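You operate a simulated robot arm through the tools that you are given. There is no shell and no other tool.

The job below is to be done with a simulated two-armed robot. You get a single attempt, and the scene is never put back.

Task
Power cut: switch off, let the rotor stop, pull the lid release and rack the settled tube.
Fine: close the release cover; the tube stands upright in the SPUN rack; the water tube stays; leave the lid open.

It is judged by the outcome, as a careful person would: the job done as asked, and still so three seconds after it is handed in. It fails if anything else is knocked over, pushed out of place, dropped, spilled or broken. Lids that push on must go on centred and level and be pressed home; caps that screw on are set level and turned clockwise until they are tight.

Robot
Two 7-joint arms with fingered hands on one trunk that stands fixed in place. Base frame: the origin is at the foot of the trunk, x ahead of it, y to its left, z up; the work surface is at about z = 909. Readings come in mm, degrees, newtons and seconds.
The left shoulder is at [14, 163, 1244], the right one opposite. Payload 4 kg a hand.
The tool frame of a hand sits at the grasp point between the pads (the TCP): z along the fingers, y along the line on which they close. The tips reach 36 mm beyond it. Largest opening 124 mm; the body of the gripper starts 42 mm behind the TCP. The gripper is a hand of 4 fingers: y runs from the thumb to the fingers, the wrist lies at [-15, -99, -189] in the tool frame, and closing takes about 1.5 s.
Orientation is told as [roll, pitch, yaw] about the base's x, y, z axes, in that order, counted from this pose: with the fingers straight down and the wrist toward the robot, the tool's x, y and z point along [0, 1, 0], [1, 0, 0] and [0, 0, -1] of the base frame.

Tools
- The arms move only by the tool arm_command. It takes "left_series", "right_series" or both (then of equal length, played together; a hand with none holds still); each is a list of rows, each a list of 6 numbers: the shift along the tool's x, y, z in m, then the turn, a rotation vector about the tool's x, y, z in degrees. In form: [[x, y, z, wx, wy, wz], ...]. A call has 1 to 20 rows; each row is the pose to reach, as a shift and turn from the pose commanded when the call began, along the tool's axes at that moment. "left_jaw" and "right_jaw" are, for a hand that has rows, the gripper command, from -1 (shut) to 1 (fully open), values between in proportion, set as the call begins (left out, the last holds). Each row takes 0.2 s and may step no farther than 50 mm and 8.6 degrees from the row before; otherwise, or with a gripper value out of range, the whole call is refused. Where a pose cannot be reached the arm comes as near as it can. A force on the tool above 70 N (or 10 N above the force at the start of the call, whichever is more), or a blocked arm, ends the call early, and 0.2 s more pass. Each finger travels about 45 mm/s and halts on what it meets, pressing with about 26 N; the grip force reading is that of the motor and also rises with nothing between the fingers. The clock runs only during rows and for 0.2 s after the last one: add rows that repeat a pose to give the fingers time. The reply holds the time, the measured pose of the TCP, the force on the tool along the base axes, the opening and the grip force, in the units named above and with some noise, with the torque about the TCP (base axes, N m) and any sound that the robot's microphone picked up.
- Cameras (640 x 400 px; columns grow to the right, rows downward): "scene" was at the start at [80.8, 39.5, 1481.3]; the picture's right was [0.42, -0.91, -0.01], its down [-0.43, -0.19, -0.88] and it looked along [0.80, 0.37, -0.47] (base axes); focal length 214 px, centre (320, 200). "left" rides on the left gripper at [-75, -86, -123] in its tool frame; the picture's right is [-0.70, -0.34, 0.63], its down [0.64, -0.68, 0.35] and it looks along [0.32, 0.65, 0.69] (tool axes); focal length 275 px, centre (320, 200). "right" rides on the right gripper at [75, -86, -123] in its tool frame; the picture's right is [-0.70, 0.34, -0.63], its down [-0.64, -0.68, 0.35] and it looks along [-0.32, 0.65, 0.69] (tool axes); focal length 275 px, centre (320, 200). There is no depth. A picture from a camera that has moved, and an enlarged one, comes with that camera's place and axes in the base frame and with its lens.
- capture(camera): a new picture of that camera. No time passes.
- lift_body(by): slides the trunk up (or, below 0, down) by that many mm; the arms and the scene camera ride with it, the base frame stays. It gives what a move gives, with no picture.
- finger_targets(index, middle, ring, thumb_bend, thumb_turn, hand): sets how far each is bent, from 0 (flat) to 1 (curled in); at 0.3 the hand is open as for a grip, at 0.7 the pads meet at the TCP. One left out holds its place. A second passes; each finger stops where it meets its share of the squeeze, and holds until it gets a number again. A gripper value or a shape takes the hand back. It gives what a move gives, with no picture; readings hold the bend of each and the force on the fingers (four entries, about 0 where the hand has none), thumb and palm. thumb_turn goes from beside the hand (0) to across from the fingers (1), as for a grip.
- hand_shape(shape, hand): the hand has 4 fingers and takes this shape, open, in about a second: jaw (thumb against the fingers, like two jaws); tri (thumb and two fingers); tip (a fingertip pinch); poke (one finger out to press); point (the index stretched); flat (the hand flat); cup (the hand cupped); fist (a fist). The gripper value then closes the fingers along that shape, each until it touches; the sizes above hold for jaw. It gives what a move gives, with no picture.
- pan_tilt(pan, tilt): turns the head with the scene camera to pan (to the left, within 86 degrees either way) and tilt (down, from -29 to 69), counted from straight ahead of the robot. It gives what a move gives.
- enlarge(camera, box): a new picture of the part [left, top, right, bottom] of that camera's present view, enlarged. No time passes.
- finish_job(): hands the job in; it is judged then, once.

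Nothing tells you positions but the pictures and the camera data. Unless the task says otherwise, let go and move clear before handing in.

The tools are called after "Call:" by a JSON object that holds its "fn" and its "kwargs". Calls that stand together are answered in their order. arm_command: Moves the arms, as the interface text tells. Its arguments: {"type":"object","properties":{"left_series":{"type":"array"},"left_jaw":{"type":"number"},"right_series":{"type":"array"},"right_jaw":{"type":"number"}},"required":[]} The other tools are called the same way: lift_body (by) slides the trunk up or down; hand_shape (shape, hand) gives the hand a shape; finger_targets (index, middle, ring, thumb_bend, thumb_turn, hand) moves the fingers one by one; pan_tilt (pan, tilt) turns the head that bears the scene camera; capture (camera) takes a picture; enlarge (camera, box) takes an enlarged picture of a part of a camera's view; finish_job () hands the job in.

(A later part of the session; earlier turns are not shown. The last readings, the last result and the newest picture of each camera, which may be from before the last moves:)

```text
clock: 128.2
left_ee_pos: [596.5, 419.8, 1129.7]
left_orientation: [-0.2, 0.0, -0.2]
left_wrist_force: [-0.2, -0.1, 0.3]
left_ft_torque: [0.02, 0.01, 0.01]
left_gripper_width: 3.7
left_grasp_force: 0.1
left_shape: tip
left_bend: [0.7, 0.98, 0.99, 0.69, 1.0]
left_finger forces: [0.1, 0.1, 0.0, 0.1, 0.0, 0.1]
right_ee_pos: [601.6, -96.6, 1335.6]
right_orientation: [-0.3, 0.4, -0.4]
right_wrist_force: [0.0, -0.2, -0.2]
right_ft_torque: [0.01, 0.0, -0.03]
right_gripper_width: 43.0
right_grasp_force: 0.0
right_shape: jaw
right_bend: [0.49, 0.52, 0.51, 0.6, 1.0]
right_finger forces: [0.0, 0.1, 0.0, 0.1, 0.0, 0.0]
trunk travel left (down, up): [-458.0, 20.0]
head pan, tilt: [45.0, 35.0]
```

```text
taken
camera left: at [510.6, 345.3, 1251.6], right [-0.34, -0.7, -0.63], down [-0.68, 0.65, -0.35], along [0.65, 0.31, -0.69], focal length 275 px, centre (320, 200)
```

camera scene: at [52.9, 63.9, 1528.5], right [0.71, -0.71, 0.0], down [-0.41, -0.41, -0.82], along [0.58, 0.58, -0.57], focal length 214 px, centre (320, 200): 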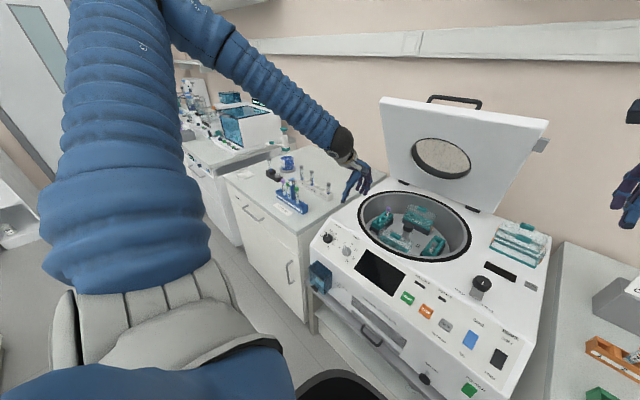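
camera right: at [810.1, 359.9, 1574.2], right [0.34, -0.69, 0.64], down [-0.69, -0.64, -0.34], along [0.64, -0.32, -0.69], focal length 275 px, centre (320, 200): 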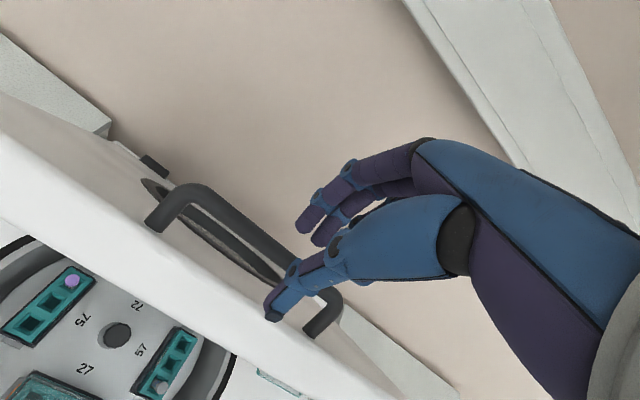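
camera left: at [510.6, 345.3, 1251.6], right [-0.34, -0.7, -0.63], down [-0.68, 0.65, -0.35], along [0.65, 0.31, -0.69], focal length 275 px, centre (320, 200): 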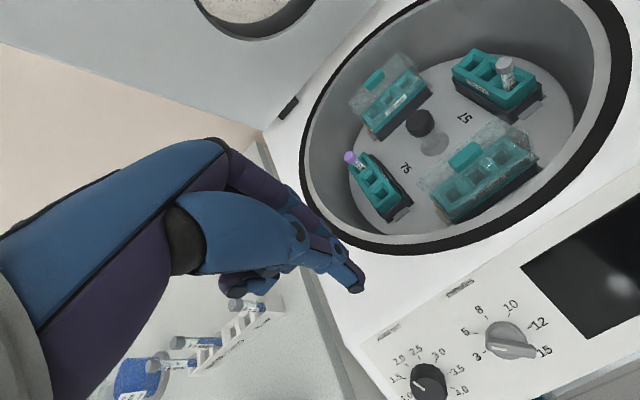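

Tips meet essentially at the TCP. I'll open them, turn the hand (yaw −31°, tilted 20° toward the bowl wall) and move over the purple tube for a closer look.

Call:
{"fn": "arm_command", "kwargs": {"left_series": [[0, 0.044, 0.012, -0.9, 3.2, 5.1], [-0.002, 0.088, 0.025, -1.8, 6.5, 10.2], [-0.004, 0.132, 0.04, -2.75, 9.7, 15.35], [-0.006, 0.176, 0.055, -3.7, 12.9, 20.5], [-0.008, 0.22, 0.075, -4.6, 16.2, 25.6], [-0.008, 0.262, 0.098, -5.5, 19.4, 30.7], [-0.008, 0.262, 0.098, -5.5, 19.4, 30.7]], "left_jaw": 0.1}}

Call:
{"fn": "capture", "kwargs": {"camera": "left"}}

Call:
{"fn": "pan_tilt", "kwargs": {"pan": 25, "tilt": 35}}

Call:
{"fn": "capture", "kwargs": {"camera": "scene"}}

```text
clock: 129.8
left_ee_pos: [859.2, 412.0, 1033.8]
left_orientation: [19.9, -0.3, -31.3]
left_wrist_force: [-0.4, 0.1, -0.3]
left_ft_torque: [0.0, -0.02, 0.02]
left_gripper_width: 68.2
left_grasp_force: 0.1
left_shape: tip
left_bend: [0.41, 0.98, 0.99, 0.54, 0.99]
left_finger forces: [0.0, 0.0, 0.0, 0.1, 0.1, 0.0]
right_ee_pos: [600.6, -97.4, 1337.6]
right_orientation: [-0.2, 0.3, -0.4]
right_wrist_force: [-0.9, -0.9, 0.2]
right_ft_torque: [-0.03, -0.03, -0.05]
right_gripper_width: 43.0
right_grasp_force: 0.0
right_shape: jaw
right_bend: [0.49, 0.52, 0.51, 0.6, 1.0]
right_finger forces: [0.1, 0.0, 0.1, 0.1, 0.0, 0.0]
trunk travel left (down, up): [-458.0, 20.0]
head pan, tilt: [45.0, 35.0]
```

```text
taken
camera left: at [727.2, 360.4, 1122.1], right [-0.51, -0.2, -0.83], down [-0.21, 0.97, -0.11], along [0.83, 0.12, -0.54], focal length 275 px, centre (320, 200)
```

left: 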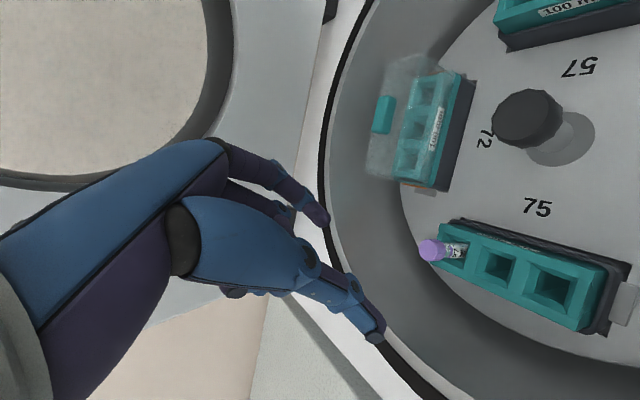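

```text
clock: 130.6
left_ee_pos: [859.2, 411.7, 1032.9]
left_orientation: [20.0, -0.2, -31.2]
left_wrist_force: [-0.2, -0.2, -0.7]
left_ft_torque: [0.01, -0.03, 0.02]
left_gripper_width: 67.9
left_grasp_force: 0.0
left_shape: tip
left_bend: [0.41, 0.98, 0.99, 0.54, 0.99]
left_finger forces: [0.1, 0.0, 0.0, 0.0, 0.0, 0.1]
right_ee_pos: [601.9, -98.2, 1335.1]
right_orientation: [-0.3, 0.5, -0.3]
right_wrist_force: [-0.1, 0.1, 0.4]
right_ft_torque: [0.01, 0.02, -0.02]
right_gripper_width: 43.1
right_grasp_force: 0.2
right_shape: jaw
right_bend: [0.49, 0.52, 0.51, 0.6, 1.0]
right_finger forces: [0.0, 0.0, 0.1, 0.0, 0.0, 0.0]
trunk travel left (down, up): [-458.0, 20.0]
head pan, tilt: [25.0, 35.0]
```

```text
taken
camera scene: at [71.5, 38.3, 1528.5], right [0.42, -0.91, 0.0], down [-0.52, -0.24, -0.82], along [0.74, 0.35, -0.58], focal length 214 px, centre (320, 200)
```

scene: 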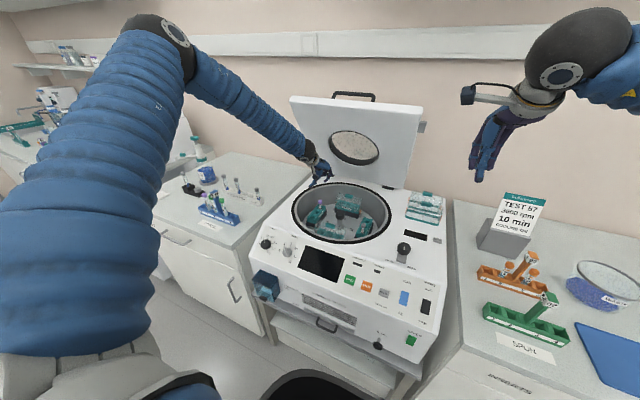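

Call:
{"fn": "enlarge", "kwargs": {"camera": "left", "box": [390, 210, 510, 300]}}

```text
4.44 times, centred on (450, 255) of left
camera zoom: at [728.2, 359.9, 1121.4], right [-0.51, -0.2, -0.83], down [-0.21, 0.97, -0.11], along [0.83, 0.12, -0.54], focal length 1224 px, centre (-258, -44)
```

zoom: 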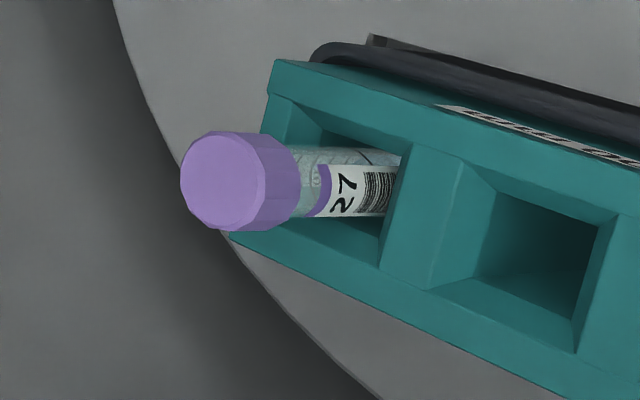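

The cap centre is at ≈[881,415,889], 20 mm wide, about 14 mm tall. I'll narrow the pinch and descend to just above the cap for a check.

Call:
{"fn": "arm_command", "kwargs": {"left_series": [[-0.0096, 0.0056, 0.033, 0, 0, 0], [-0.0191, 0.0111, 0.066, 0, 0, 0], [-0.0287, 0.0167, 0.099, 0, 0, 0], [-0.0287, 0.0167, 0.099, 0, 0, 0]], "left_jaw": -0.2}}

Call:
{"fn": "capture", "kwargs": {"camera": "left"}}

Call:
{"fn": "enlarge", "kwargs": {"camera": "left", "box": [260, 200, 440, 335]}}

Call:
{"fn": "enlarge", "kwargs": {"camera": "scene", "box": [280, 140, 400, 240]}}

```text
clock: 131.6
left_ee_pos: [873.0, 409.8, 933.9]
left_orientation: [20.0, -0.2, -31.1]
left_wrist_force: [0.8, -0.1, 0.0]
left_ft_torque: [-0.01, -0.03, -0.01]
left_gripper_width: 51.3
left_grasp_force: 0.1
left_shape: tip
left_bend: [0.47, 0.98, 0.99, 0.58, 1.0]
left_finger forces: [0.1, 0.0, 0.0, 0.0, 0.1, 0.1]
left hand out of reach, approached as far as the arm can: row 3, 4
right_ee_pos: [601.9, -97.5, 1336.7]
right_orientation: [-0.4, 0.2, -0.3]
right_wrist_force: [0.0, 0.1, -0.6]
right_ft_torque: [-0.01, 0.02, 0.0]
right_gripper_width: 43.6
right_grasp_force: 0.0
right_shape: jaw
right_bend: [0.49, 0.52, 0.51, 0.6, 1.0]
right_finger forces: [0.1, 0.1, 0.0, 0.0, 0.1, 0.1]
trunk travel left (down, up): [-458.0, 20.0]
head pan, tilt: [25.0, 35.0]
```

```text
taken
camera left: at [741.9, 358.6, 1021.7], right [-0.51, -0.2, -0.83], down [-0.21, 0.97, -0.11], along [0.83, 0.12, -0.54], focal length 275 px, centre (320, 200)
```

left: 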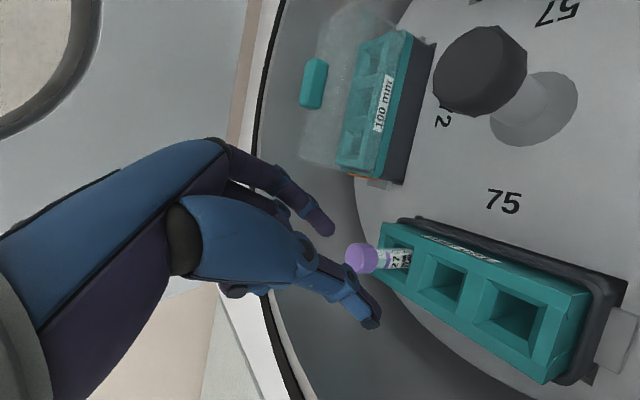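

```text
2.96 times, centred on (350, 268) of left
camera zoom: at [741.9, 358.6, 1021.7], right [-0.51, -0.2, -0.83], down [-0.21, 0.97, -0.11], along [0.83, 0.12, -0.54], focal length 816 px, centre (231, 0)
```

zoom: 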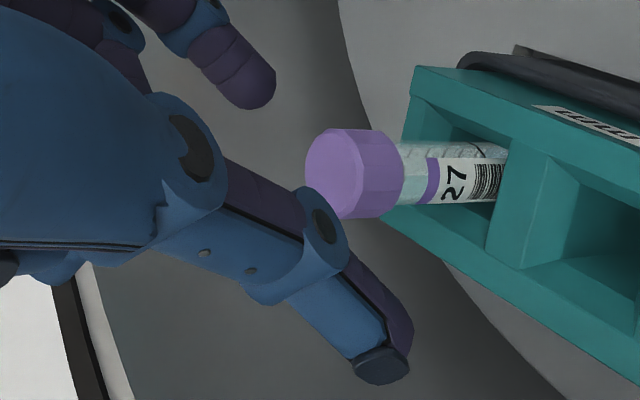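

```text
4.00 times, centred on (340, 190) of scene
camera zoom: at [70.6, 39.0, 1528.6], right [0.42, -0.91, 0.0], down [-0.52, -0.24, -0.82], along [0.74, 0.35, -0.57], focal length 858 px, centre (240, 240)
```

zoom: 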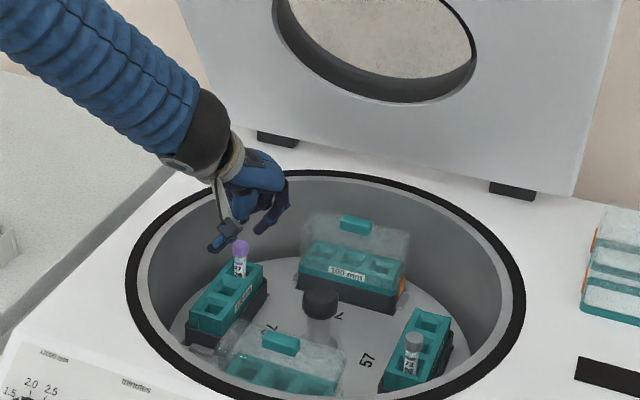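

The arm is at full stretch here. Lowering the trunk brings the shoulder lower and forward, so I'll raise the hand first, then lower the trunk by the same amount.

Call:
{"fn": "arm_command", "kwargs": {"left_series": [[0.0127, 0, -0.035, 0, 0, 0], [0.0255, 0, -0.0705, 0, 0, 0], [0.0383, 0, -0.1057, 0, 0, 0], [0.051, 0, -0.141, 0, 0, 0]]}}

Call:
{"fn": "lift_body", "kwargs": {"by": -130}}

Call:
{"fn": "capture", "kwargs": {"camera": "left"}}

Call:
{"fn": "capture", "kwargs": {"camera": "scene"}}

```text
clock: 132.6
left_ee_pos: [871.9, 408.5, 1082.7]
left_orientation: [19.9, -0.2, -31.3]
left_wrist_force: [-1.2, 0.0, -0.2]
left_ft_torque: [-0.02, 0.02, 0.01]
left_gripper_width: 51.0
left_grasp_force: 0.0
left_shape: tip
left_bend: [0.47, 0.98, 0.99, 0.58, 1.0]
left_finger forces: [0.0, 0.0, 0.0, 0.0, 0.0, 0.1]
right_ee_pos: [600.5, -97.6, 1336.3]
right_orientation: [-0.5, 0.3, -0.3]
right_wrist_force: [-1.0, 0.0, 0.1]
right_ft_torque: [-0.01, 0.02, -0.03]
right_gripper_width: 43.2
right_grasp_force: 0.1
right_shape: jaw
right_bend: [0.49, 0.52, 0.51, 0.6, 1.0]
right_finger forces: [0.0, 0.1, 0.0, 0.0, 0.0, 0.0]
trunk travel left (down, up): [-458.0, 20.0]
head pan, tilt: [25.0, 35.0]
```

```text
clock: 134.2
left_ee_pos: [873.3, 408.8, 952.5]
left_orientation: [20.0, -0.3, -31.3]
left_wrist_force: [0.0, -0.6, 0.0]
left_ft_torque: [-0.02, 0.01, 0.03]
left_gripper_width: 51.2
left_grasp_force: 0.1
left_shape: tip
left_bend: [0.47, 0.98, 0.99, 0.58, 1.0]
left_finger forces: [0.0, 0.0, 0.1, 0.0, 0.0, 0.0]
right_ee_pos: [601.8, -96.9, 1206.9]
right_orientation: [-0.3, 0.4, -0.3]
right_wrist_force: [0.0, -0.1, 0.4]
right_ft_torque: [-0.03, -0.03, -0.02]
right_gripper_width: 43.2
right_grasp_force: 0.0
right_shape: jaw
right_bend: [0.49, 0.52, 0.51, 0.6, 1.0]
right_finger forces: [0.1, 0.0, 0.1, 0.0, 0.0, 0.1]
trunk travel left (down, up): [-328.0, 150.0]
head pan, tilt: [25.0, 35.0]
```

```text
taken
camera left: at [741.6, 357.8, 1042.2], right [-0.51, -0.2, -0.83], down [-0.21, 0.97, -0.11], along [0.83, 0.12, -0.54], focal length 275 px, centre (320, 200)
```

left: 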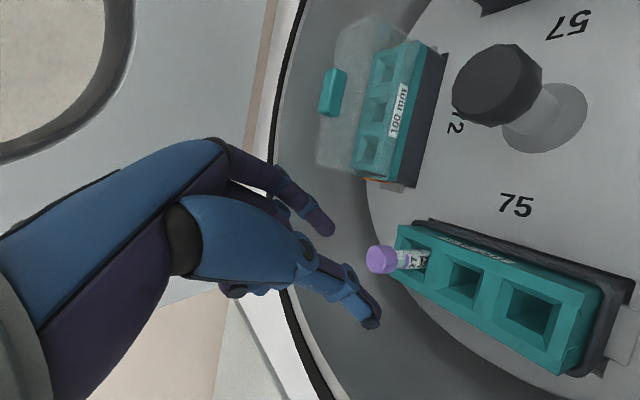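

```text
taken
camera scene: at [94.1, 38.4, 1391.6], right [0.42, -0.91, -0.02], down [-0.56, -0.24, -0.79], along [0.71, 0.35, -0.61], focal length 214 px, centre (320, 200)
```

scene: 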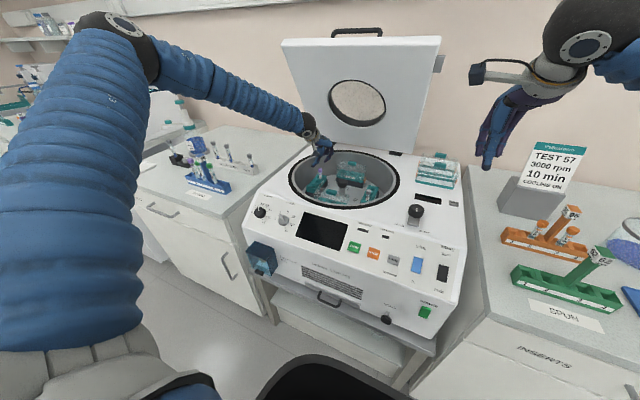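

Now there is room to descend. Going down around the cap.

Call:
{"fn": "arm_command", "kwargs": {"left_series": [[-0.0044, 0.001, 0.0138, 0, 0, 0], [-0.0088, 0.002, 0.0276, 0, 0, 0], [-0.012, 0.0027, 0.038, 0, 0, 0]]}}

Call:
{"fn": "enlarge", "kwargs": {"camera": "left", "box": [260, 180, 440, 345]}}

Call:
{"fn": "enlarge", "kwargs": {"camera": "scene", "box": [280, 120, 400, 220]}}

```text
clock: 135.0
left_ee_pos: [875.7, 410.1, 912.0]
left_orientation: [19.9, -0.2, -31.2]
left_wrist_force: [-0.1, 0.1, -0.4]
left_ft_torque: [-0.02, -0.01, -0.04]
left_gripper_width: 51.1
left_grasp_force: 0.2
left_shape: tip
left_bend: [0.47, 0.98, 0.99, 0.58, 1.0]
left_finger forces: [0.0, 0.0, 0.0, 0.0, 0.0, 0.0]
right_ee_pos: [602.4, -97.2, 1206.4]
right_orientation: [-0.3, 0.3, -0.3]
right_wrist_force: [0.8, 0.1, 0.1]
right_ft_torque: [0.01, -0.01, -0.01]
right_gripper_width: 43.4
right_grasp_force: 0.1
right_shape: jaw
right_bend: [0.49, 0.52, 0.51, 0.6, 1.0]
right_finger forces: [0.1, 0.0, 0.0, 0.0, 0.0, 0.0]
trunk travel left (down, up): [-328.0, 150.0]
head pan, tilt: [25.0, 35.0]
```

```text
2.42 times, centred on (350, 262) of left
camera zoom: at [745.1, 358.3, 1001.0], right [-0.51, -0.2, -0.83], down [-0.21, 0.97, -0.11], along [0.83, 0.12, -0.54], focal length 667 px, centre (247, 48)
```

zoom: 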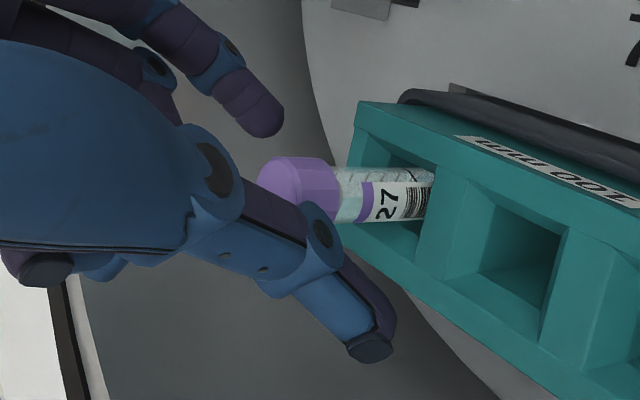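

```text
4.00 times, centred on (340, 170) of scene
camera zoom: at [95.0, 38.5, 1391.4], right [0.42, -0.91, -0.02], down [-0.56, -0.24, -0.79], along [0.71, 0.35, -0.61], focal length 858 px, centre (240, 320)
```

zoom: 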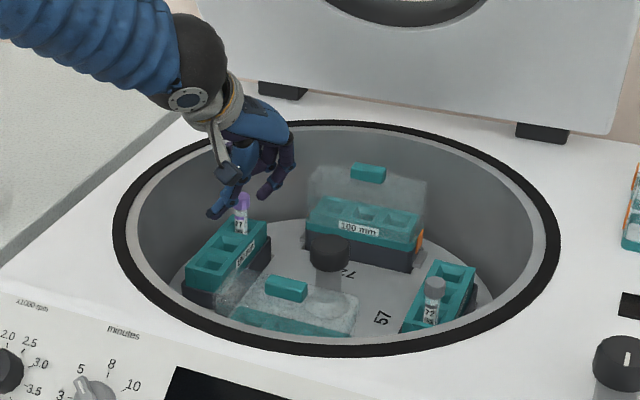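

The cap is centred between index and thumb. Down another 16 mm, then close.

Call:
{"fn": "arm_command", "kwargs": {"left_series": [[-0.0028, 0.0, 0.0078, 0, 0, 0], [-0.0055, 0.0, 0.0155, 0, 0, 0]]}}

Call:
{"fn": "arm_command", "kwargs": {"left_series": [[0, 0, 0, 0, 0, 0], [0, 0, 0, 0, 0, 0], [0, 0, 0, 0, 0, 0], [0, 0, 0, 0, 0, 0], [0, 0, 0, 0, 0, 0]], "left_jaw": -1}}

Call:
{"fn": "enlarge", "kwargs": {"camera": "left", "box": [260, 180, 440, 345]}}

```text
clock: 135.6
left_ee_pos: [876.1, 410.2, 897.1]
left_orientation: [19.9, -0.2, -31.2]
left_wrist_force: [1.2, 0.5, 1.3]
left_ft_torque: [0.04, 0.02, -0.01]
left_gripper_width: 51.1
left_grasp_force: 0.1
left_shape: tip
left_bend: [0.47, 0.98, 0.99, 0.58, 1.0]
left_finger forces: [0.0, 0.0, 0.0, 0.0, 0.1, 0.0]
right_ee_pos: [602.0, -96.6, 1206.0]
right_orientation: [-0.4, 0.4, -0.3]
right_wrist_force: [-0.1, -0.5, 0.6]
right_ft_torque: [0.04, 0.0, 0.01]
right_gripper_width: 43.2
right_grasp_force: 0.1
right_shape: jaw
right_bend: [0.49, 0.52, 0.51, 0.6, 1.0]
right_finger forces: [0.0, 0.1, 0.0, 0.0, 0.0, 0.1]
trunk travel left (down, up): [-328.0, 150.0]
head pan, tilt: [25.0, 35.0]
```

```text
clock: 136.8
left_ee_pos: [875.9, 409.8, 896.2]
left_orientation: [19.9, -0.2, -31.2]
left_wrist_force: [-0.8, 1.6, 0.5]
left_ft_torque: [0.0, -0.59, -0.06]
left_gripper_width: 13.9
left_grasp_force: 26.3
left_shape: tip
left_bend: [0.65, 1.0, 1.0, 0.65, 0.98]
left_finger forces: [28.0, 0.0, 0.1, 0.0, 28.1, 0.0]
right_ee_pos: [601.2, -97.3, 1206.0]
right_orientation: [-0.3, 0.4, -0.2]
right_wrist_force: [-0.5, -0.3, -0.7]
right_ft_torque: [-0.03, 0.02, -0.02]
right_gripper_width: 43.2
right_grasp_force: 0.0
right_shape: jaw
right_bend: [0.49, 0.52, 0.51, 0.6, 1.0]
right_finger forces: [0.1, 0.0, 0.1, 0.0, 0.1, 0.1]
trunk travel left (down, up): [-328.0, 150.0]
head pan, tilt: [25.0, 35.0]
```

```text
2.42 times, centred on (350, 262) of left
camera zoom: at [744.8, 358.6, 985.3], right [-0.51, -0.2, -0.83], down [-0.21, 0.97, -0.11], along [0.83, 0.12, -0.54], focal length 667 px, centre (247, 48)
```

zoom: 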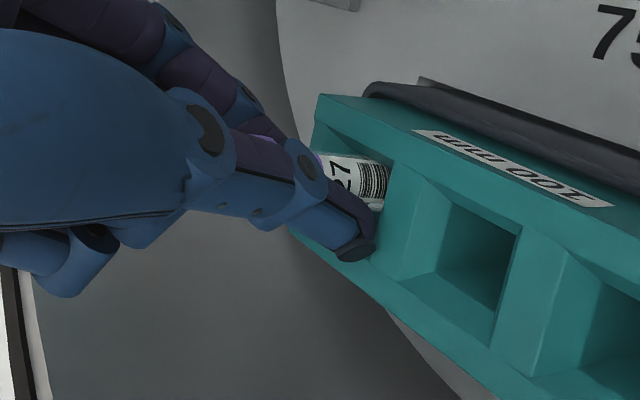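

Solid grip (28 N each side). Lifting straight up slowly.

Call:
{"fn": "arm_command", "kwargs": {"left_series": [[0.0051, 0, -0.0141, 0, 0, 0], [0.0102, 0, -0.0282, 0, 0, 0], [0.0153, 0, -0.0423, 0, 0, 0], [0.0204, 0, -0.0564, 0, 0, 0]]}}

Call:
{"fn": "enlarge", "kwargs": {"camera": "scene", "box": [280, 100, 400, 200]}}

Call:
{"fn": "enlarge", "kwargs": {"camera": "left", "box": [260, 180, 440, 345]}}

```text
clock: 137.8
left_ee_pos: [875.1, 409.5, 956.0]
left_orientation: [20.0, -0.3, -31.3]
left_wrist_force: [1.2, 1.3, 0.0]
left_ft_torque: [0.19, -0.13, -0.02]
left_gripper_width: 8.9
left_grasp_force: 25.9
left_shape: tip
left_bend: [0.66, 1.0, 1.0, 0.67, 0.97]
left_finger forces: [27.4, 0.0, 0.0, 0.0, 27.1, 0.1]
right_ee_pos: [602.5, -97.4, 1206.7]
right_orientation: [-0.3, 0.5, -0.3]
right_wrist_force: [-0.4, 0.8, 0.9]
right_ft_torque: [-0.05, -0.01, 0.01]
right_gripper_width: 43.5
right_grasp_force: 0.1
right_shape: jaw
right_bend: [0.49, 0.52, 0.51, 0.6, 1.0]
right_finger forces: [0.1, 0.1, 0.0, 0.0, 0.0, 0.0]
trunk travel left (down, up): [-328.0, 150.0]
head pan, tilt: [25.0, 35.0]
```

```text
4.00 times, centred on (340, 150) of scene
camera zoom: at [94.2, 38.4, 1391.5], right [0.42, -0.91, -0.02], down [-0.56, -0.24, -0.79], along [0.71, 0.35, -0.61], focal length 858 px, centre (240, 400)
```

zoom: 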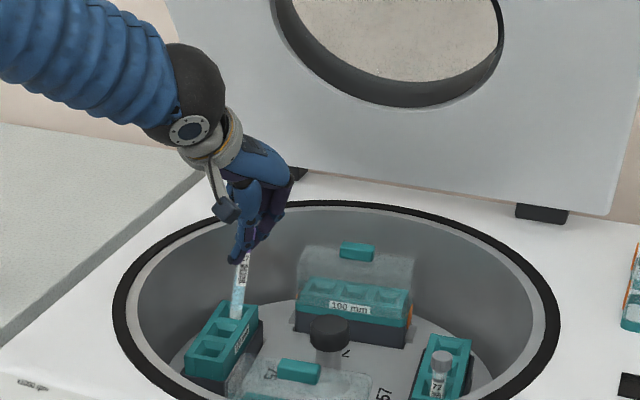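

```text
2.42 times, centred on (350, 262) of left
camera zoom: at [744.4, 358.0, 1045.2], right [-0.51, -0.2, -0.83], down [-0.21, 0.97, -0.11], along [0.83, 0.12, -0.54], focal length 667 px, centre (247, 48)
```

zoom: 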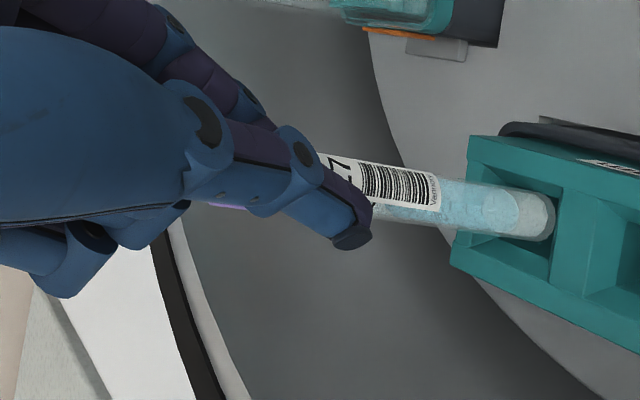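

The tube is coming out upright with settled contents visible. Continuing up until its bottom clears the bowl rim.

Call:
{"fn": "arm_command", "kwargs": {"left_series": [[0.0068, 0, -0.0188, 0, 0, 0], [0.0136, 0, -0.0376, 0, 0, 0], [0.0204, 0, -0.0564, 0, 0, 0], [0.0272, 0, -0.0752, 0, 0, 0], [0.034, 0, -0.094, 0, 0, 0], [0.0408, 0, -0.1128, 0, 0, 0], [0.0459, 0, -0.1269, 0, 0, 0]]}}

Call:
{"fn": "capture", "kwargs": {"camera": "left"}}

Call:
{"fn": "enlarge", "kwargs": {"camera": "scene", "box": [280, 60, 400, 160]}}

```text
clock: 139.4
left_ee_pos: [876.0, 409.5, 1090.9]
left_orientation: [19.9, -0.3, -31.2]
left_wrist_force: [0.2, 0.2, -0.1]
left_ft_torque: [-0.01, -0.02, 0.02]
left_gripper_width: 8.8
left_grasp_force: 26.3
left_shape: tip
left_bend: [0.67, 1.0, 1.0, 0.67, 0.97]
left_finger forces: [26.7, 0.0, 0.1, 0.0, 23.7, 0.0]
right_ee_pos: [601.3, -97.0, 1207.2]
right_orientation: [-0.3, 0.4, -0.4]
right_wrist_force: [-0.8, 0.5, 0.8]
right_ft_torque: [-0.01, -0.03, -0.02]
right_gripper_width: 43.1
right_grasp_force: 0.1
right_shape: jaw
right_bend: [0.49, 0.52, 0.51, 0.6, 1.0]
right_finger forces: [0.1, 0.0, 0.0, 0.0, 0.0, 0.1]
trunk travel left (down, up): [-328.0, 150.0]
head pan, tilt: [25.0, 35.0]
```

```text
taken
camera left: at [744.2, 358.8, 1180.0], right [-0.51, -0.2, -0.83], down [-0.21, 0.97, -0.11], along [0.83, 0.12, -0.54], focal length 275 px, centre (320, 200)
```

left: 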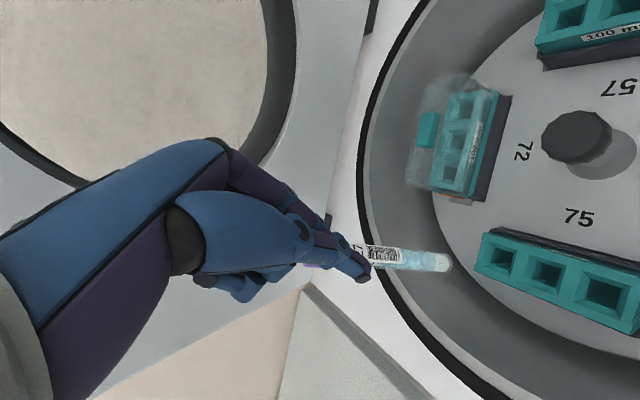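

```text
4.00 times, centred on (340, 110) of scene
camera zoom: at [94.5, 38.4, 1391.5], right [0.42, -0.91, -0.02], down [-0.56, -0.24, -0.79], along [0.71, 0.35, -0.61], focal length 858 px, centre (240, 560)
```

zoom: 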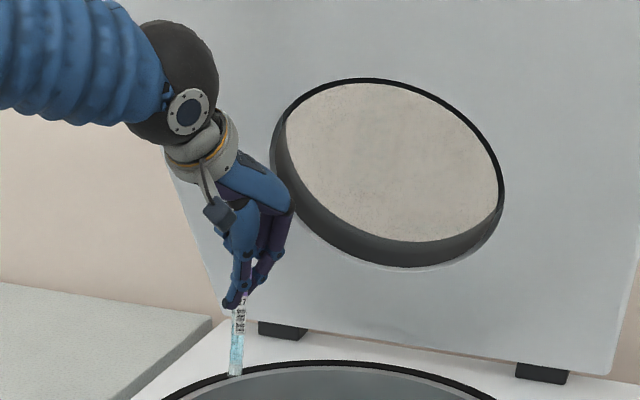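

The tube is out and clear-ish of the rim; I'll lift another 50 mm. Meanwhile the right wrist camera can survey the SPUN rack.

Call:
{"fn": "arm_command", "kwargs": {"left_series": [[0.0068, 0, -0.0188, 0, 0, 0], [0.0136, 0, -0.0376, 0, 0, 0], [0.017, 0, -0.047, 0, 0, 0]]}}

Call:
{"fn": "capture", "kwargs": {"camera": "right"}}

Call:
{"fn": "pan_tilt", "kwargs": {"pan": -15, "tilt": 35}}

Call:
{"fn": "capture", "kwargs": {"camera": "scene"}}

Call:
{"fn": "enlarge", "kwargs": {"camera": "scene", "box": [320, 120, 480, 240]}}

```text
clock: 140.2
left_ee_pos: [875.7, 409.4, 1142.0]
left_orientation: [19.8, -0.2, -31.3]
left_wrist_force: [-0.2, 0.5, -0.1]
left_ft_torque: [-0.02, 0.04, 0.0]
left_gripper_width: 9.0
left_grasp_force: 26.4
left_shape: tip
left_bend: [0.67, 1.0, 1.0, 0.67, 0.97]
left_finger forces: [26.5, 0.1, 0.0, 0.0, 23.6, 0.0]
right_ee_pos: [600.6, -98.6, 1205.8]
right_orientation: [-0.3, 0.4, -0.3]
right_wrist_force: [0.8, 0.6, 0.4]
right_ft_torque: [-0.01, -0.02, 0.0]
right_gripper_width: 43.1
right_grasp_force: 0.1
right_shape: jaw
right_bend: [0.49, 0.52, 0.51, 0.6, 1.0]
right_finger forces: [0.1, 0.0, 0.1, 0.0, 0.1, 0.0]
trunk travel left (down, up): [-328.0, 150.0]
head pan, tilt: [25.0, 35.0]
```

```text
taken
camera right: at [516.5, -20.9, 1328.7], right [0.34, -0.69, 0.64], down [-0.69, -0.64, -0.34], along [0.64, -0.32, -0.69], focal length 275 px, centre (320, 200)
```

right: 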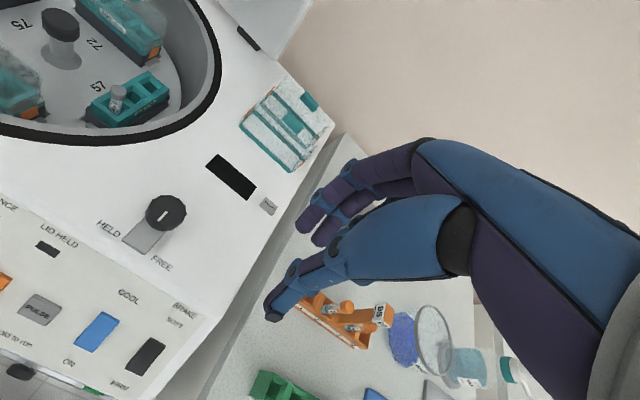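

```text
clock: 141.3
left_ee_pos: [875.4, 409.4, 1142.4]
left_orientation: [19.9, -0.1, -31.3]
left_wrist_force: [-0.4, 0.1, -0.5]
left_ft_torque: [0.0, 0.0, 0.0]
left_gripper_width: 8.7
left_grasp_force: 26.0
left_shape: tip
left_bend: [0.67, 1.0, 1.0, 0.67, 0.97]
left_finger forces: [26.6, 0.0, 0.1, 0.0, 23.6, 0.0]
right_ee_pos: [602.6, -97.6, 1206.7]
right_orientation: [-0.4, 0.4, -0.3]
right_wrist_force: [-0.2, 0.3, -0.5]
right_ft_torque: [0.0, 0.02, -0.01]
right_gripper_width: 43.6
right_grasp_force: 0.1
right_shape: jaw
right_bend: [0.49, 0.52, 0.51, 0.6, 1.0]
right_finger forces: [0.0, 0.1, 0.0, 0.0, 0.0, 0.0]
trunk travel left (down, up): [-328.0, 150.0]
head pan, tilt: [-15.0, 35.0]
```

```text
taken
camera scene: at [99.8, -21.5, 1391.2], right [-0.26, -0.97, 0.01], down [-0.6, 0.15, -0.79], along [0.76, -0.21, -0.62], focal length 214 px, centre (320, 200)
```

scene: 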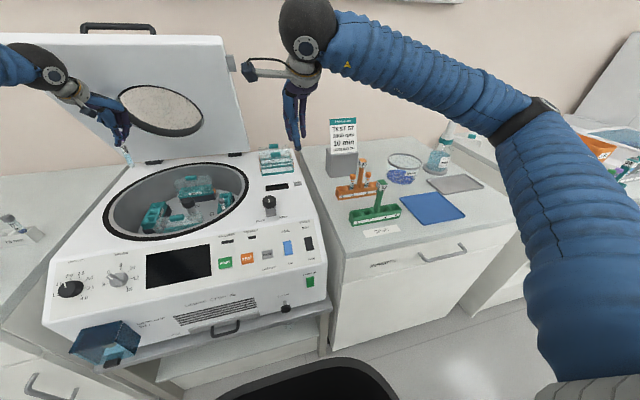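

```text
3.33 times, centred on (400, 180) of scene
camera zoom: at [99.8, -21.5, 1391.2], right [-0.26, -0.97, 0.01], down [-0.6, 0.15, -0.79], along [0.76, -0.21, -0.62], focal length 715 px, centre (53, 267)
```

zoom: 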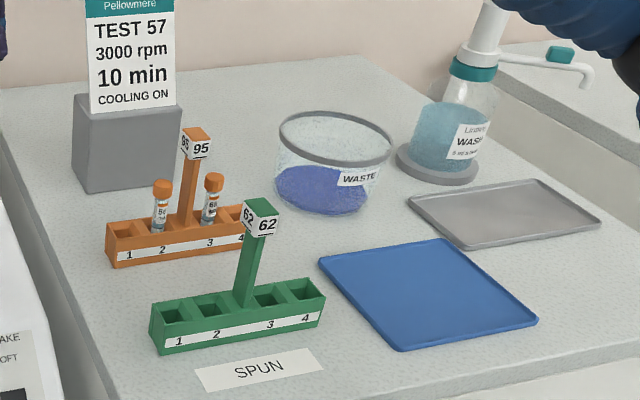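

Call:
{"fn": "enlarge", "kwargs": {"camera": "scene", "box": [346, 180, 410, 230]}}

Call:
{"fn": "enlarge", "kwargs": {"camera": "scene", "box": [90, 80, 170, 180]}}

```text
8.00 times, centred on (378, 205) of scene
camera zoom: at [99.8, -21.5, 1391.2], right [-0.26, -0.97, 0.01], down [-0.6, 0.15, -0.79], along [0.76, -0.21, -0.62], focal length 1716 px, centre (-144, 160)
```

zoom: 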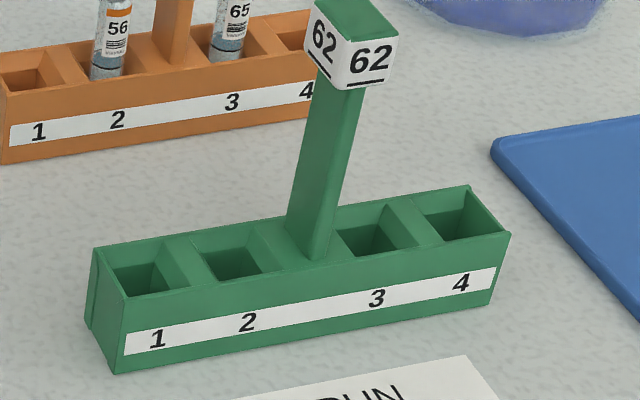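

```text
4.00 times, centred on (130, 130) of scene
camera zoom: at [99.8, -21.5, 1391.2], right [-0.26, -0.97, 0.01], down [-0.6, 0.15, -0.79], along [0.76, -0.21, -0.62], focal length 858 px, centre (1080, 480)
```

zoom: 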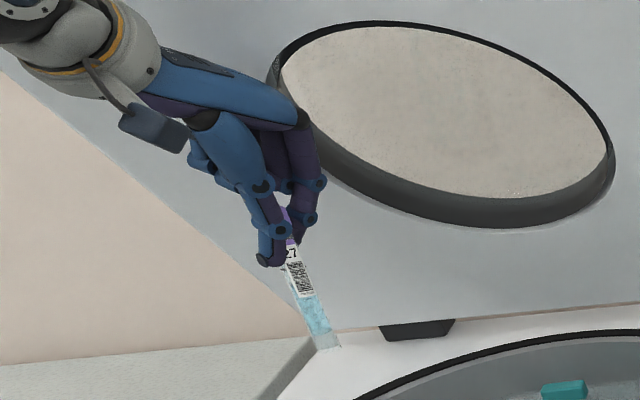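

Rack 62 top is at z≈949, slot 1 centre ≈[549,-264], the signed post at y≈-330 up to z≈1062. I'll move the right arm out of the way first.

Call:
{"fn": "arm_command", "kwargs": {"right_series": [[-0.044, -0.0122, -0.0024, 0, 0, 0], [-0.088, -0.0244, -0.005, 0, 0, 0], [-0.132, -0.0366, -0.0075, 0, 0, 0], [-0.176, -0.049, -0.01, 0, 0, 0], [-0.22, -0.061, -0.0125, 0, 0, 0], [-0.264, -0.0735, -0.015, 0, 0, 0], [-0.308, -0.086, -0.0175, 0, 0, 0], [-0.352, -0.098, -0.02, 0, 0, 0], [-0.396, -0.11, -0.022, 0, 0, 0], [-0.44, -0.122, -0.024, 0, 0, 0]]}}

Call:
{"fn": "capture", "kwargs": {"camera": "scene"}}

```text
clock: 143.5
left_ee_pos: [872.2, 410.3, 1143.5]
left_orientation: [20.0, -0.3, -31.2]
left_wrist_force: [0.1, 1.3, 0.3]
left_ft_torque: [-0.05, 0.0, -0.03]
left_gripper_width: 8.9
left_grasp_force: 26.2
left_shape: tip
left_bend: [0.67, 1.0, 1.0, 0.67, 0.97]
left_finger forces: [26.6, 0.0, 0.0, 0.1, 23.7, 0.0]
right_ee_pos: [476.9, -536.9, 1234.1]
right_orientation: [-0.3, 0.3, -0.2]
right_wrist_force: [0.9, 0.3, 0.0]
right_ft_torque: [-0.07, 0.03, 0.03]
right_gripper_width: 43.2
right_grasp_force: 0.0
right_shape: jaw
right_bend: [0.49, 0.52, 0.51, 0.6, 1.0]
right_finger forces: [0.0, 0.0, 0.0, 0.0, 0.0, 0.0]
trunk travel left (down, up): [-328.0, 150.0]
head pan, tilt: [-15.0, 35.0]
```

```text
taken
camera scene: at [97.8, -21.4, 1391.5], right [-0.26, -0.97, 0.01], down [-0.6, 0.15, -0.79], along [0.76, -0.21, -0.62], focal length 214 px, centre (320, 200)
```

scene: 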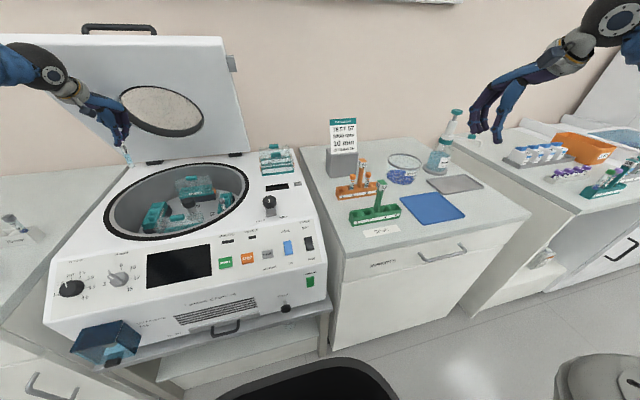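

Clear path. Carrying the tube gently back over the machine, keeping it upright.

Call:
{"fn": "arm_command", "kwargs": {"left_series": [[-0.0232, -0.0116, -0.0113, 0, 0, 0], [-0.0464, -0.0233, -0.0226, 0, 0, 0], [-0.0696, -0.0349, -0.0339, 0, 0, 0], [-0.0928, -0.0466, -0.0452, 0, 0, 0], [-0.116, -0.0582, -0.0565, 0, 0, 0], [-0.1392, -0.0698, -0.0678, 0, 0, 0], [-0.1624, -0.0815, -0.0791, 0, 0, 0], [-0.1856, -0.0931, -0.0904, 0, 0, 0], [-0.2088, -0.1048, -0.1017, 0, 0, 0], [-0.232, -0.1164, -0.113, 0, 0, 0]]}}

Call:
{"fn": "capture", "kwargs": {"camera": "scene"}}

```text
clock: 145.7
left_ee_pos: [642.4, 249.3, 1168.4]
left_orientation: [20.1, -0.2, -31.3]
left_wrist_force: [-0.1, -0.5, -0.9]
left_ft_torque: [-0.01, 0.01, 0.01]
left_gripper_width: 8.7
left_grasp_force: 26.4
left_shape: tip
left_bend: [0.67, 1.0, 1.0, 0.67, 0.97]
left_finger forces: [26.6, 0.0, 0.0, 0.1, 23.6, 0.0]
right_ee_pos: [476.9, -537.1, 1233.2]
right_orientation: [-0.3, 0.3, -0.2]
right_wrist_force: [-1.5, -0.4, -0.1]
right_ft_torque: [0.0, -0.04, -0.01]
right_gripper_width: 43.0
right_grasp_force: 0.1
right_shape: jaw
right_bend: [0.49, 0.52, 0.51, 0.6, 1.0]
right_finger forces: [0.1, 0.0, 0.0, 0.0, 0.0, 0.0]
trunk travel left (down, up): [-328.0, 150.0]
head pan, tilt: [-15.0, 35.0]
```

```text
taken
camera scene: at [98.9, -22.4, 1391.3], right [-0.26, -0.97, 0.01], down [-0.6, 0.15, -0.79], along [0.76, -0.21, -0.62], focal length 214 px, centre (320, 200)
```

scene: 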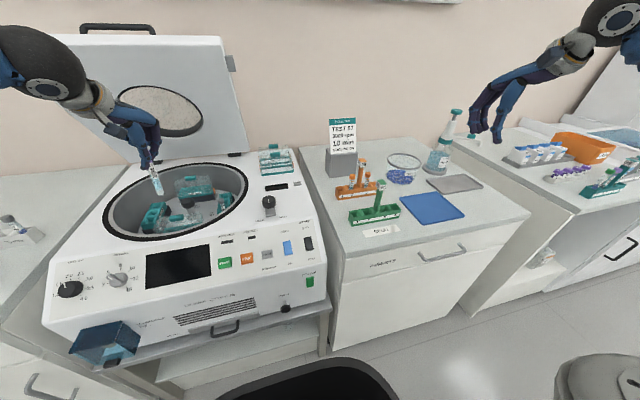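

Next leg: continue to the right while turning the hand about the vertical so the left arm can reach across.

Call:
{"fn": "arm_command", "kwargs": {"left_series": [[-0.0219, 0.0092, -0.0086, -1.67, 0, 4.6], [-0.0437, 0.0184, -0.0173, -3.34, 0, 9.2], [-0.0656, 0.0277, -0.0259, -5.0, 0, 13.8], [-0.0874, 0.0369, -0.0345, -6.7, 0, 18.4], [-0.1093, 0.0461, -0.0432, -8.35, 0, 23], [-0.1312, 0.0553, -0.0518, -10.0, 0, 27.6], [-0.153, 0.0645, -0.0604, -11.7, 0, 32.2], [-0.1749, 0.0738, -0.069, -13.4, 0, 36.8], [-0.1967, 0.083, -0.0777, -15.0, 0, 41.4], [-0.2186, 0.0922, -0.0863, -16.7, 0, 46]]}}

Call:
{"fn": "capture", "kwargs": {"camera": "scene"}}

Call:
{"fn": "capture", "kwargs": {"camera": "left"}}

```text
clock: 147.9
left_ee_pos: [601.1, 2.2, 1174.2]
left_orientation: [20.1, 0.0, -80.2]
left_wrist_force: [0.1, -0.3, 0.8]
left_ft_torque: [0.01, 0.02, -0.04]
left_gripper_width: 8.5
left_grasp_force: 25.9
left_shape: tip
left_bend: [0.67, 1.0, 1.0, 0.67, 0.97]
left_finger forces: [26.4, 0.1, 0.0, 0.1, 23.9, 0.0]
right_ee_pos: [478.6, -537.7, 1233.6]
right_orientation: [-0.3, 0.5, -0.4]
right_wrist_force: [-0.2, 0.4, 0.2]
right_ft_torque: [-0.04, 0.03, 0.01]
right_gripper_width: 43.2
right_grasp_force: 0.1
right_shape: jaw
right_bend: [0.49, 0.52, 0.51, 0.6, 1.0]
right_finger forces: [0.0, 0.0, 0.0, 0.1, 0.0, 0.1]
trunk travel left (down, up): [-328.0, 150.0]
head pan, tilt: [-15.0, 35.0]
```

```text
taken
camera scene: at [100.7, -21.8, 1391.0], right [-0.26, -0.97, 0.01], down [-0.6, 0.15, -0.79], along [0.76, -0.21, -0.62], focal length 214 px, centre (320, 200)
```

scene: 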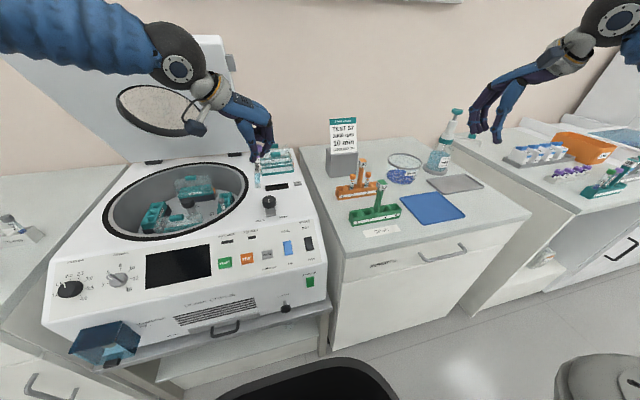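

```text
taken
camera left: at [476.0, 67.2, 1263.0], right [-0.49, 0.26, -0.83], down [0.6, 0.79, -0.11], along [0.64, -0.55, -0.54], focal length 275 px, centre (320, 200)
```

left: 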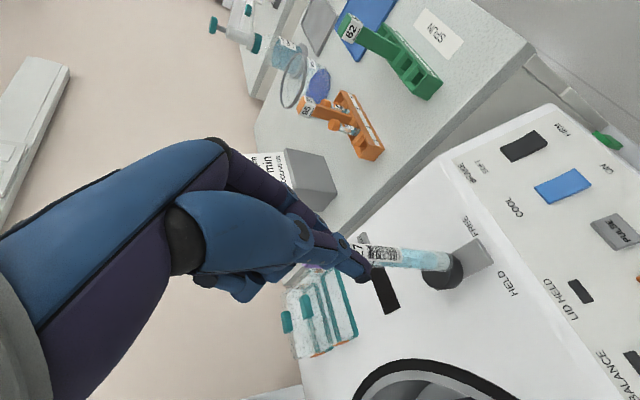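

Still upright. Next leg to above slot 1 of the green rack.

Call:
{"fn": "arm_command", "kwargs": {"left_series": [[-0.0081, 0.0235, -0.005, 0, 0, 0], [-0.0162, 0.0469, -0.0099, 0, 0, 0], [-0.0242, 0.0704, -0.0149, 0, 0, 0], [-0.0323, 0.0939, -0.0199, 0, 0, 0], [-0.0404, 0.1174, -0.0248, 0, 0, 0], [-0.0485, 0.1408, -0.0298, 0, 0, 0], [-0.0566, 0.1643, -0.0347, 0, 0, 0]]}}

Call:
{"fn": "capture", "kwargs": {"camera": "scene"}}

```text
clock: 149.5
left_ee_pos: [586.5, -60.0, 1180.8]
left_orientation: [20.1, -0.1, -80.2]
left_wrist_force: [-0.6, -0.6, -0.5]
left_ft_torque: [0.0, -0.01, -0.01]
left_gripper_width: 8.8
left_grasp_force: 26.1
left_shape: tip
left_bend: [0.67, 1.0, 1.0, 0.67, 0.97]
left_finger forces: [26.3, 0.0, 0.0, 0.1, 24.0, 0.1]
left hand out of reach, approached as far as the arm can: row 3, 4, 5, 6, 7
right_ee_pos: [479.4, -538.1, 1233.1]
right_orientation: [-0.2, 0.4, -0.3]
right_wrist_force: [-0.2, -0.6, -0.2]
right_ft_torque: [0.02, -0.02, -0.02]
right_gripper_width: 43.2
right_grasp_force: 0.1
right_shape: jaw
right_bend: [0.49, 0.52, 0.51, 0.6, 1.0]
right_finger forces: [0.0, 0.0, 0.0, 0.1, 0.0, 0.1]
trunk travel left (down, up): [-328.0, 150.0]
head pan, tilt: [-15.0, 35.0]
```

```text
taken
camera scene: at [99.7, -22.0, 1391.2], right [-0.26, -0.97, 0.01], down [-0.6, 0.15, -0.79], along [0.76, -0.21, -0.62], focal length 214 px, centre (320, 200)
```

scene: 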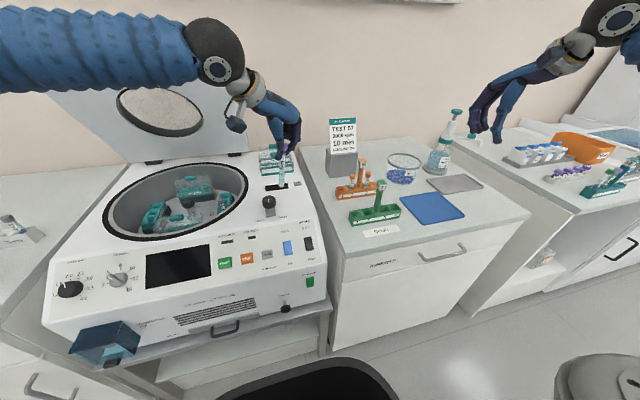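

The left arm can't cross further right, so I'll hand the tube over: the right hand comes in horizontally from the right, pinching the tube below the left fingertips. First rotate the right hand (fingertip-pinch shape) in free space.

Call:
{"fn": "hand_shape", "kwargs": {"hand": "right", "shape": "tip"}}

Call:
{"fn": "arm_command", "kwargs": {"right_series": [[0.02, 0.007, 0.008, 0, 8, 0], [0.04, 0.014, 0.016, 0, 16, 0], [0.06, 0.021, 0.024, 0, 24, 0], [0.08, 0.028, 0.032, 0, 32, 0], [0.1, 0.035, 0.04, 0, 40, 0], [0.12, 0.042, 0.048, 0, 48, 0], [0.14, 0.049, 0.056, 0, 56, 0], [0.16, 0.056, 0.064, 0, 64, 0], [0.18, 0.063, 0.072, 0, 72, 0]], "right_jaw": 0.0}}

Call:
{"fn": "capture", "kwargs": {"camera": "scene"}}

Call:
{"fn": "capture", "kwargs": {"camera": "right"}}

```text
clock: 150.4
left_ee_pos: [587.4, -60.0, 1179.8]
left_orientation: [20.1, -0.2, -80.2]
left_wrist_force: [-0.3, 0.2, -1.0]
left_ft_torque: [-0.01, 0.0, 0.01]
left_gripper_width: 8.6
left_grasp_force: 25.6
left_shape: tip
left_bend: [0.67, 1.0, 1.0, 0.67, 0.97]
left_finger forces: [26.4, 0.0, 0.1, 0.1, 24.0, 0.0]
right_ee_pos: [478.0, -537.9, 1233.9]
right_orientation: [-0.3, 0.3, -0.3]
right_wrist_force: [0.1, -0.2, -0.6]
right_ft_torque: [-0.01, -0.03, 0.04]
right_gripper_width: 123.9
right_grasp_force: 0.0
right_shape: tip
right_bend: [0.31, 0.98, 0.99, 0.3, 0.98]
right_finger forces: [0.0, 0.0, 0.1, 0.0, 0.0, 0.0]
trunk travel left (down, up): [-328.0, 150.0]
head pan, tilt: [-15.0, 35.0]
```

```text
clock: 152.4
left_ee_pos: [587.3, -60.0, 1179.7]
left_orientation: [20.1, -0.1, -80.1]
left_wrist_force: [0.7, 0.5, 0.1]
left_ft_torque: [-0.01, -0.03, -0.03]
left_gripper_width: 8.3
left_grasp_force: 26.3
left_shape: tip
left_bend: [0.67, 1.0, 1.0, 0.67, 0.97]
left_finger forces: [26.4, 0.1, 0.1, 0.0, 23.9, 0.1]
right_ee_pos: [540.5, -358.2, 1159.8]
right_orientation: [71.8, 0.4, -0.4]
right_wrist_force: [0.2, 0.2, 0.2]
right_ft_torque: [0.03, -0.02, 0.04]
right_gripper_width: 62.8
right_grasp_force: 0.1
right_shape: tip
right_bend: [0.42, 0.98, 0.99, 0.55, 0.99]
right_finger forces: [0.1, 0.0, 0.0, 0.1, 0.0, 0.1]
trunk travel left (down, up): [-328.0, 150.0]
head pan, tilt: [-15.0, 35.0]
```

```text
taken
camera scene: at [100.3, -22.2, 1391.1], right [-0.26, -0.97, 0.01], down [-0.6, 0.15, -0.79], along [0.76, -0.21, -0.62], focal length 214 px, centre (320, 200)
```

scene: 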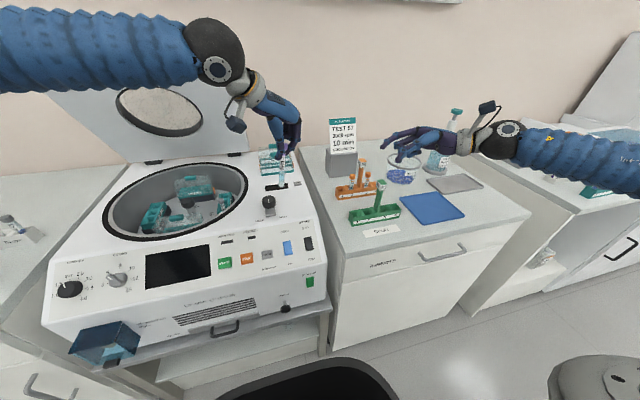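

```text
taken
camera right: at [454.1, -449.7, 1269.9], right [0.33, -0.82, -0.47], down [-0.69, 0.13, -0.72], along [0.65, 0.55, -0.52], focal length 275 px, centre (320, 200)
```

right: 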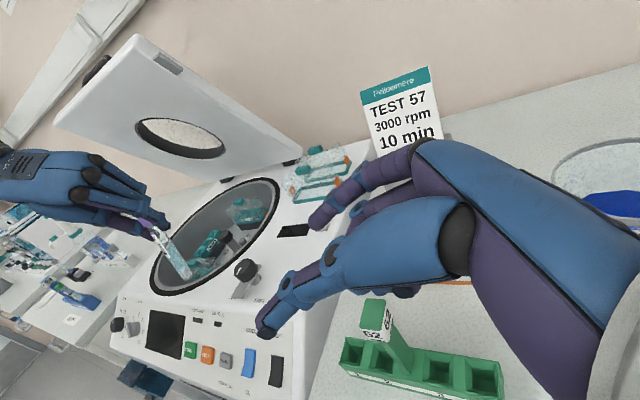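

The right wrist works at this roll and its camera sees the tube. Zooming to measure the tube accurately.

Call:
{"fn": "enlarge", "kwargs": {"camera": "right", "box": [120, 190, 240, 290]}}

Call:
{"fn": "enlarge", "kwargs": {"camera": "scene", "box": [240, 80, 340, 200]}}

```text
4.00 times, centred on (180, 240) of right
camera zoom: at [454.1, -449.7, 1269.9], right [0.33, -0.82, -0.47], down [-0.69, 0.13, -0.72], along [0.65, 0.55, -0.52], focal length 1101 px, centre (880, 40)
```

zoom: 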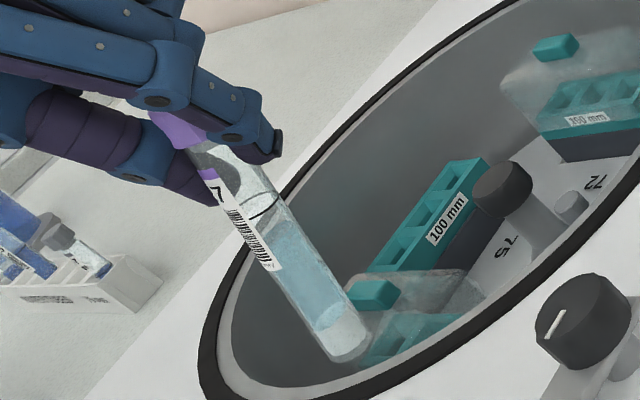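

```text
3.33 times, centred on (290, 140) of scene
camera zoom: at [100.3, -22.2, 1391.1], right [-0.26, -0.97, 0.01], down [-0.6, 0.15, -0.79], along [0.76, -0.21, -0.62], focal length 715 px, centre (420, 400)
```

zoom: 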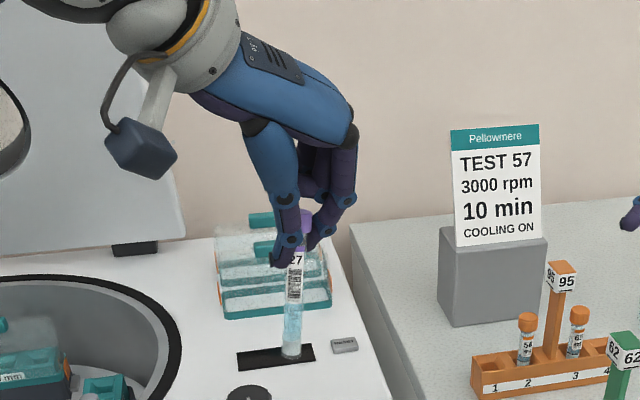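

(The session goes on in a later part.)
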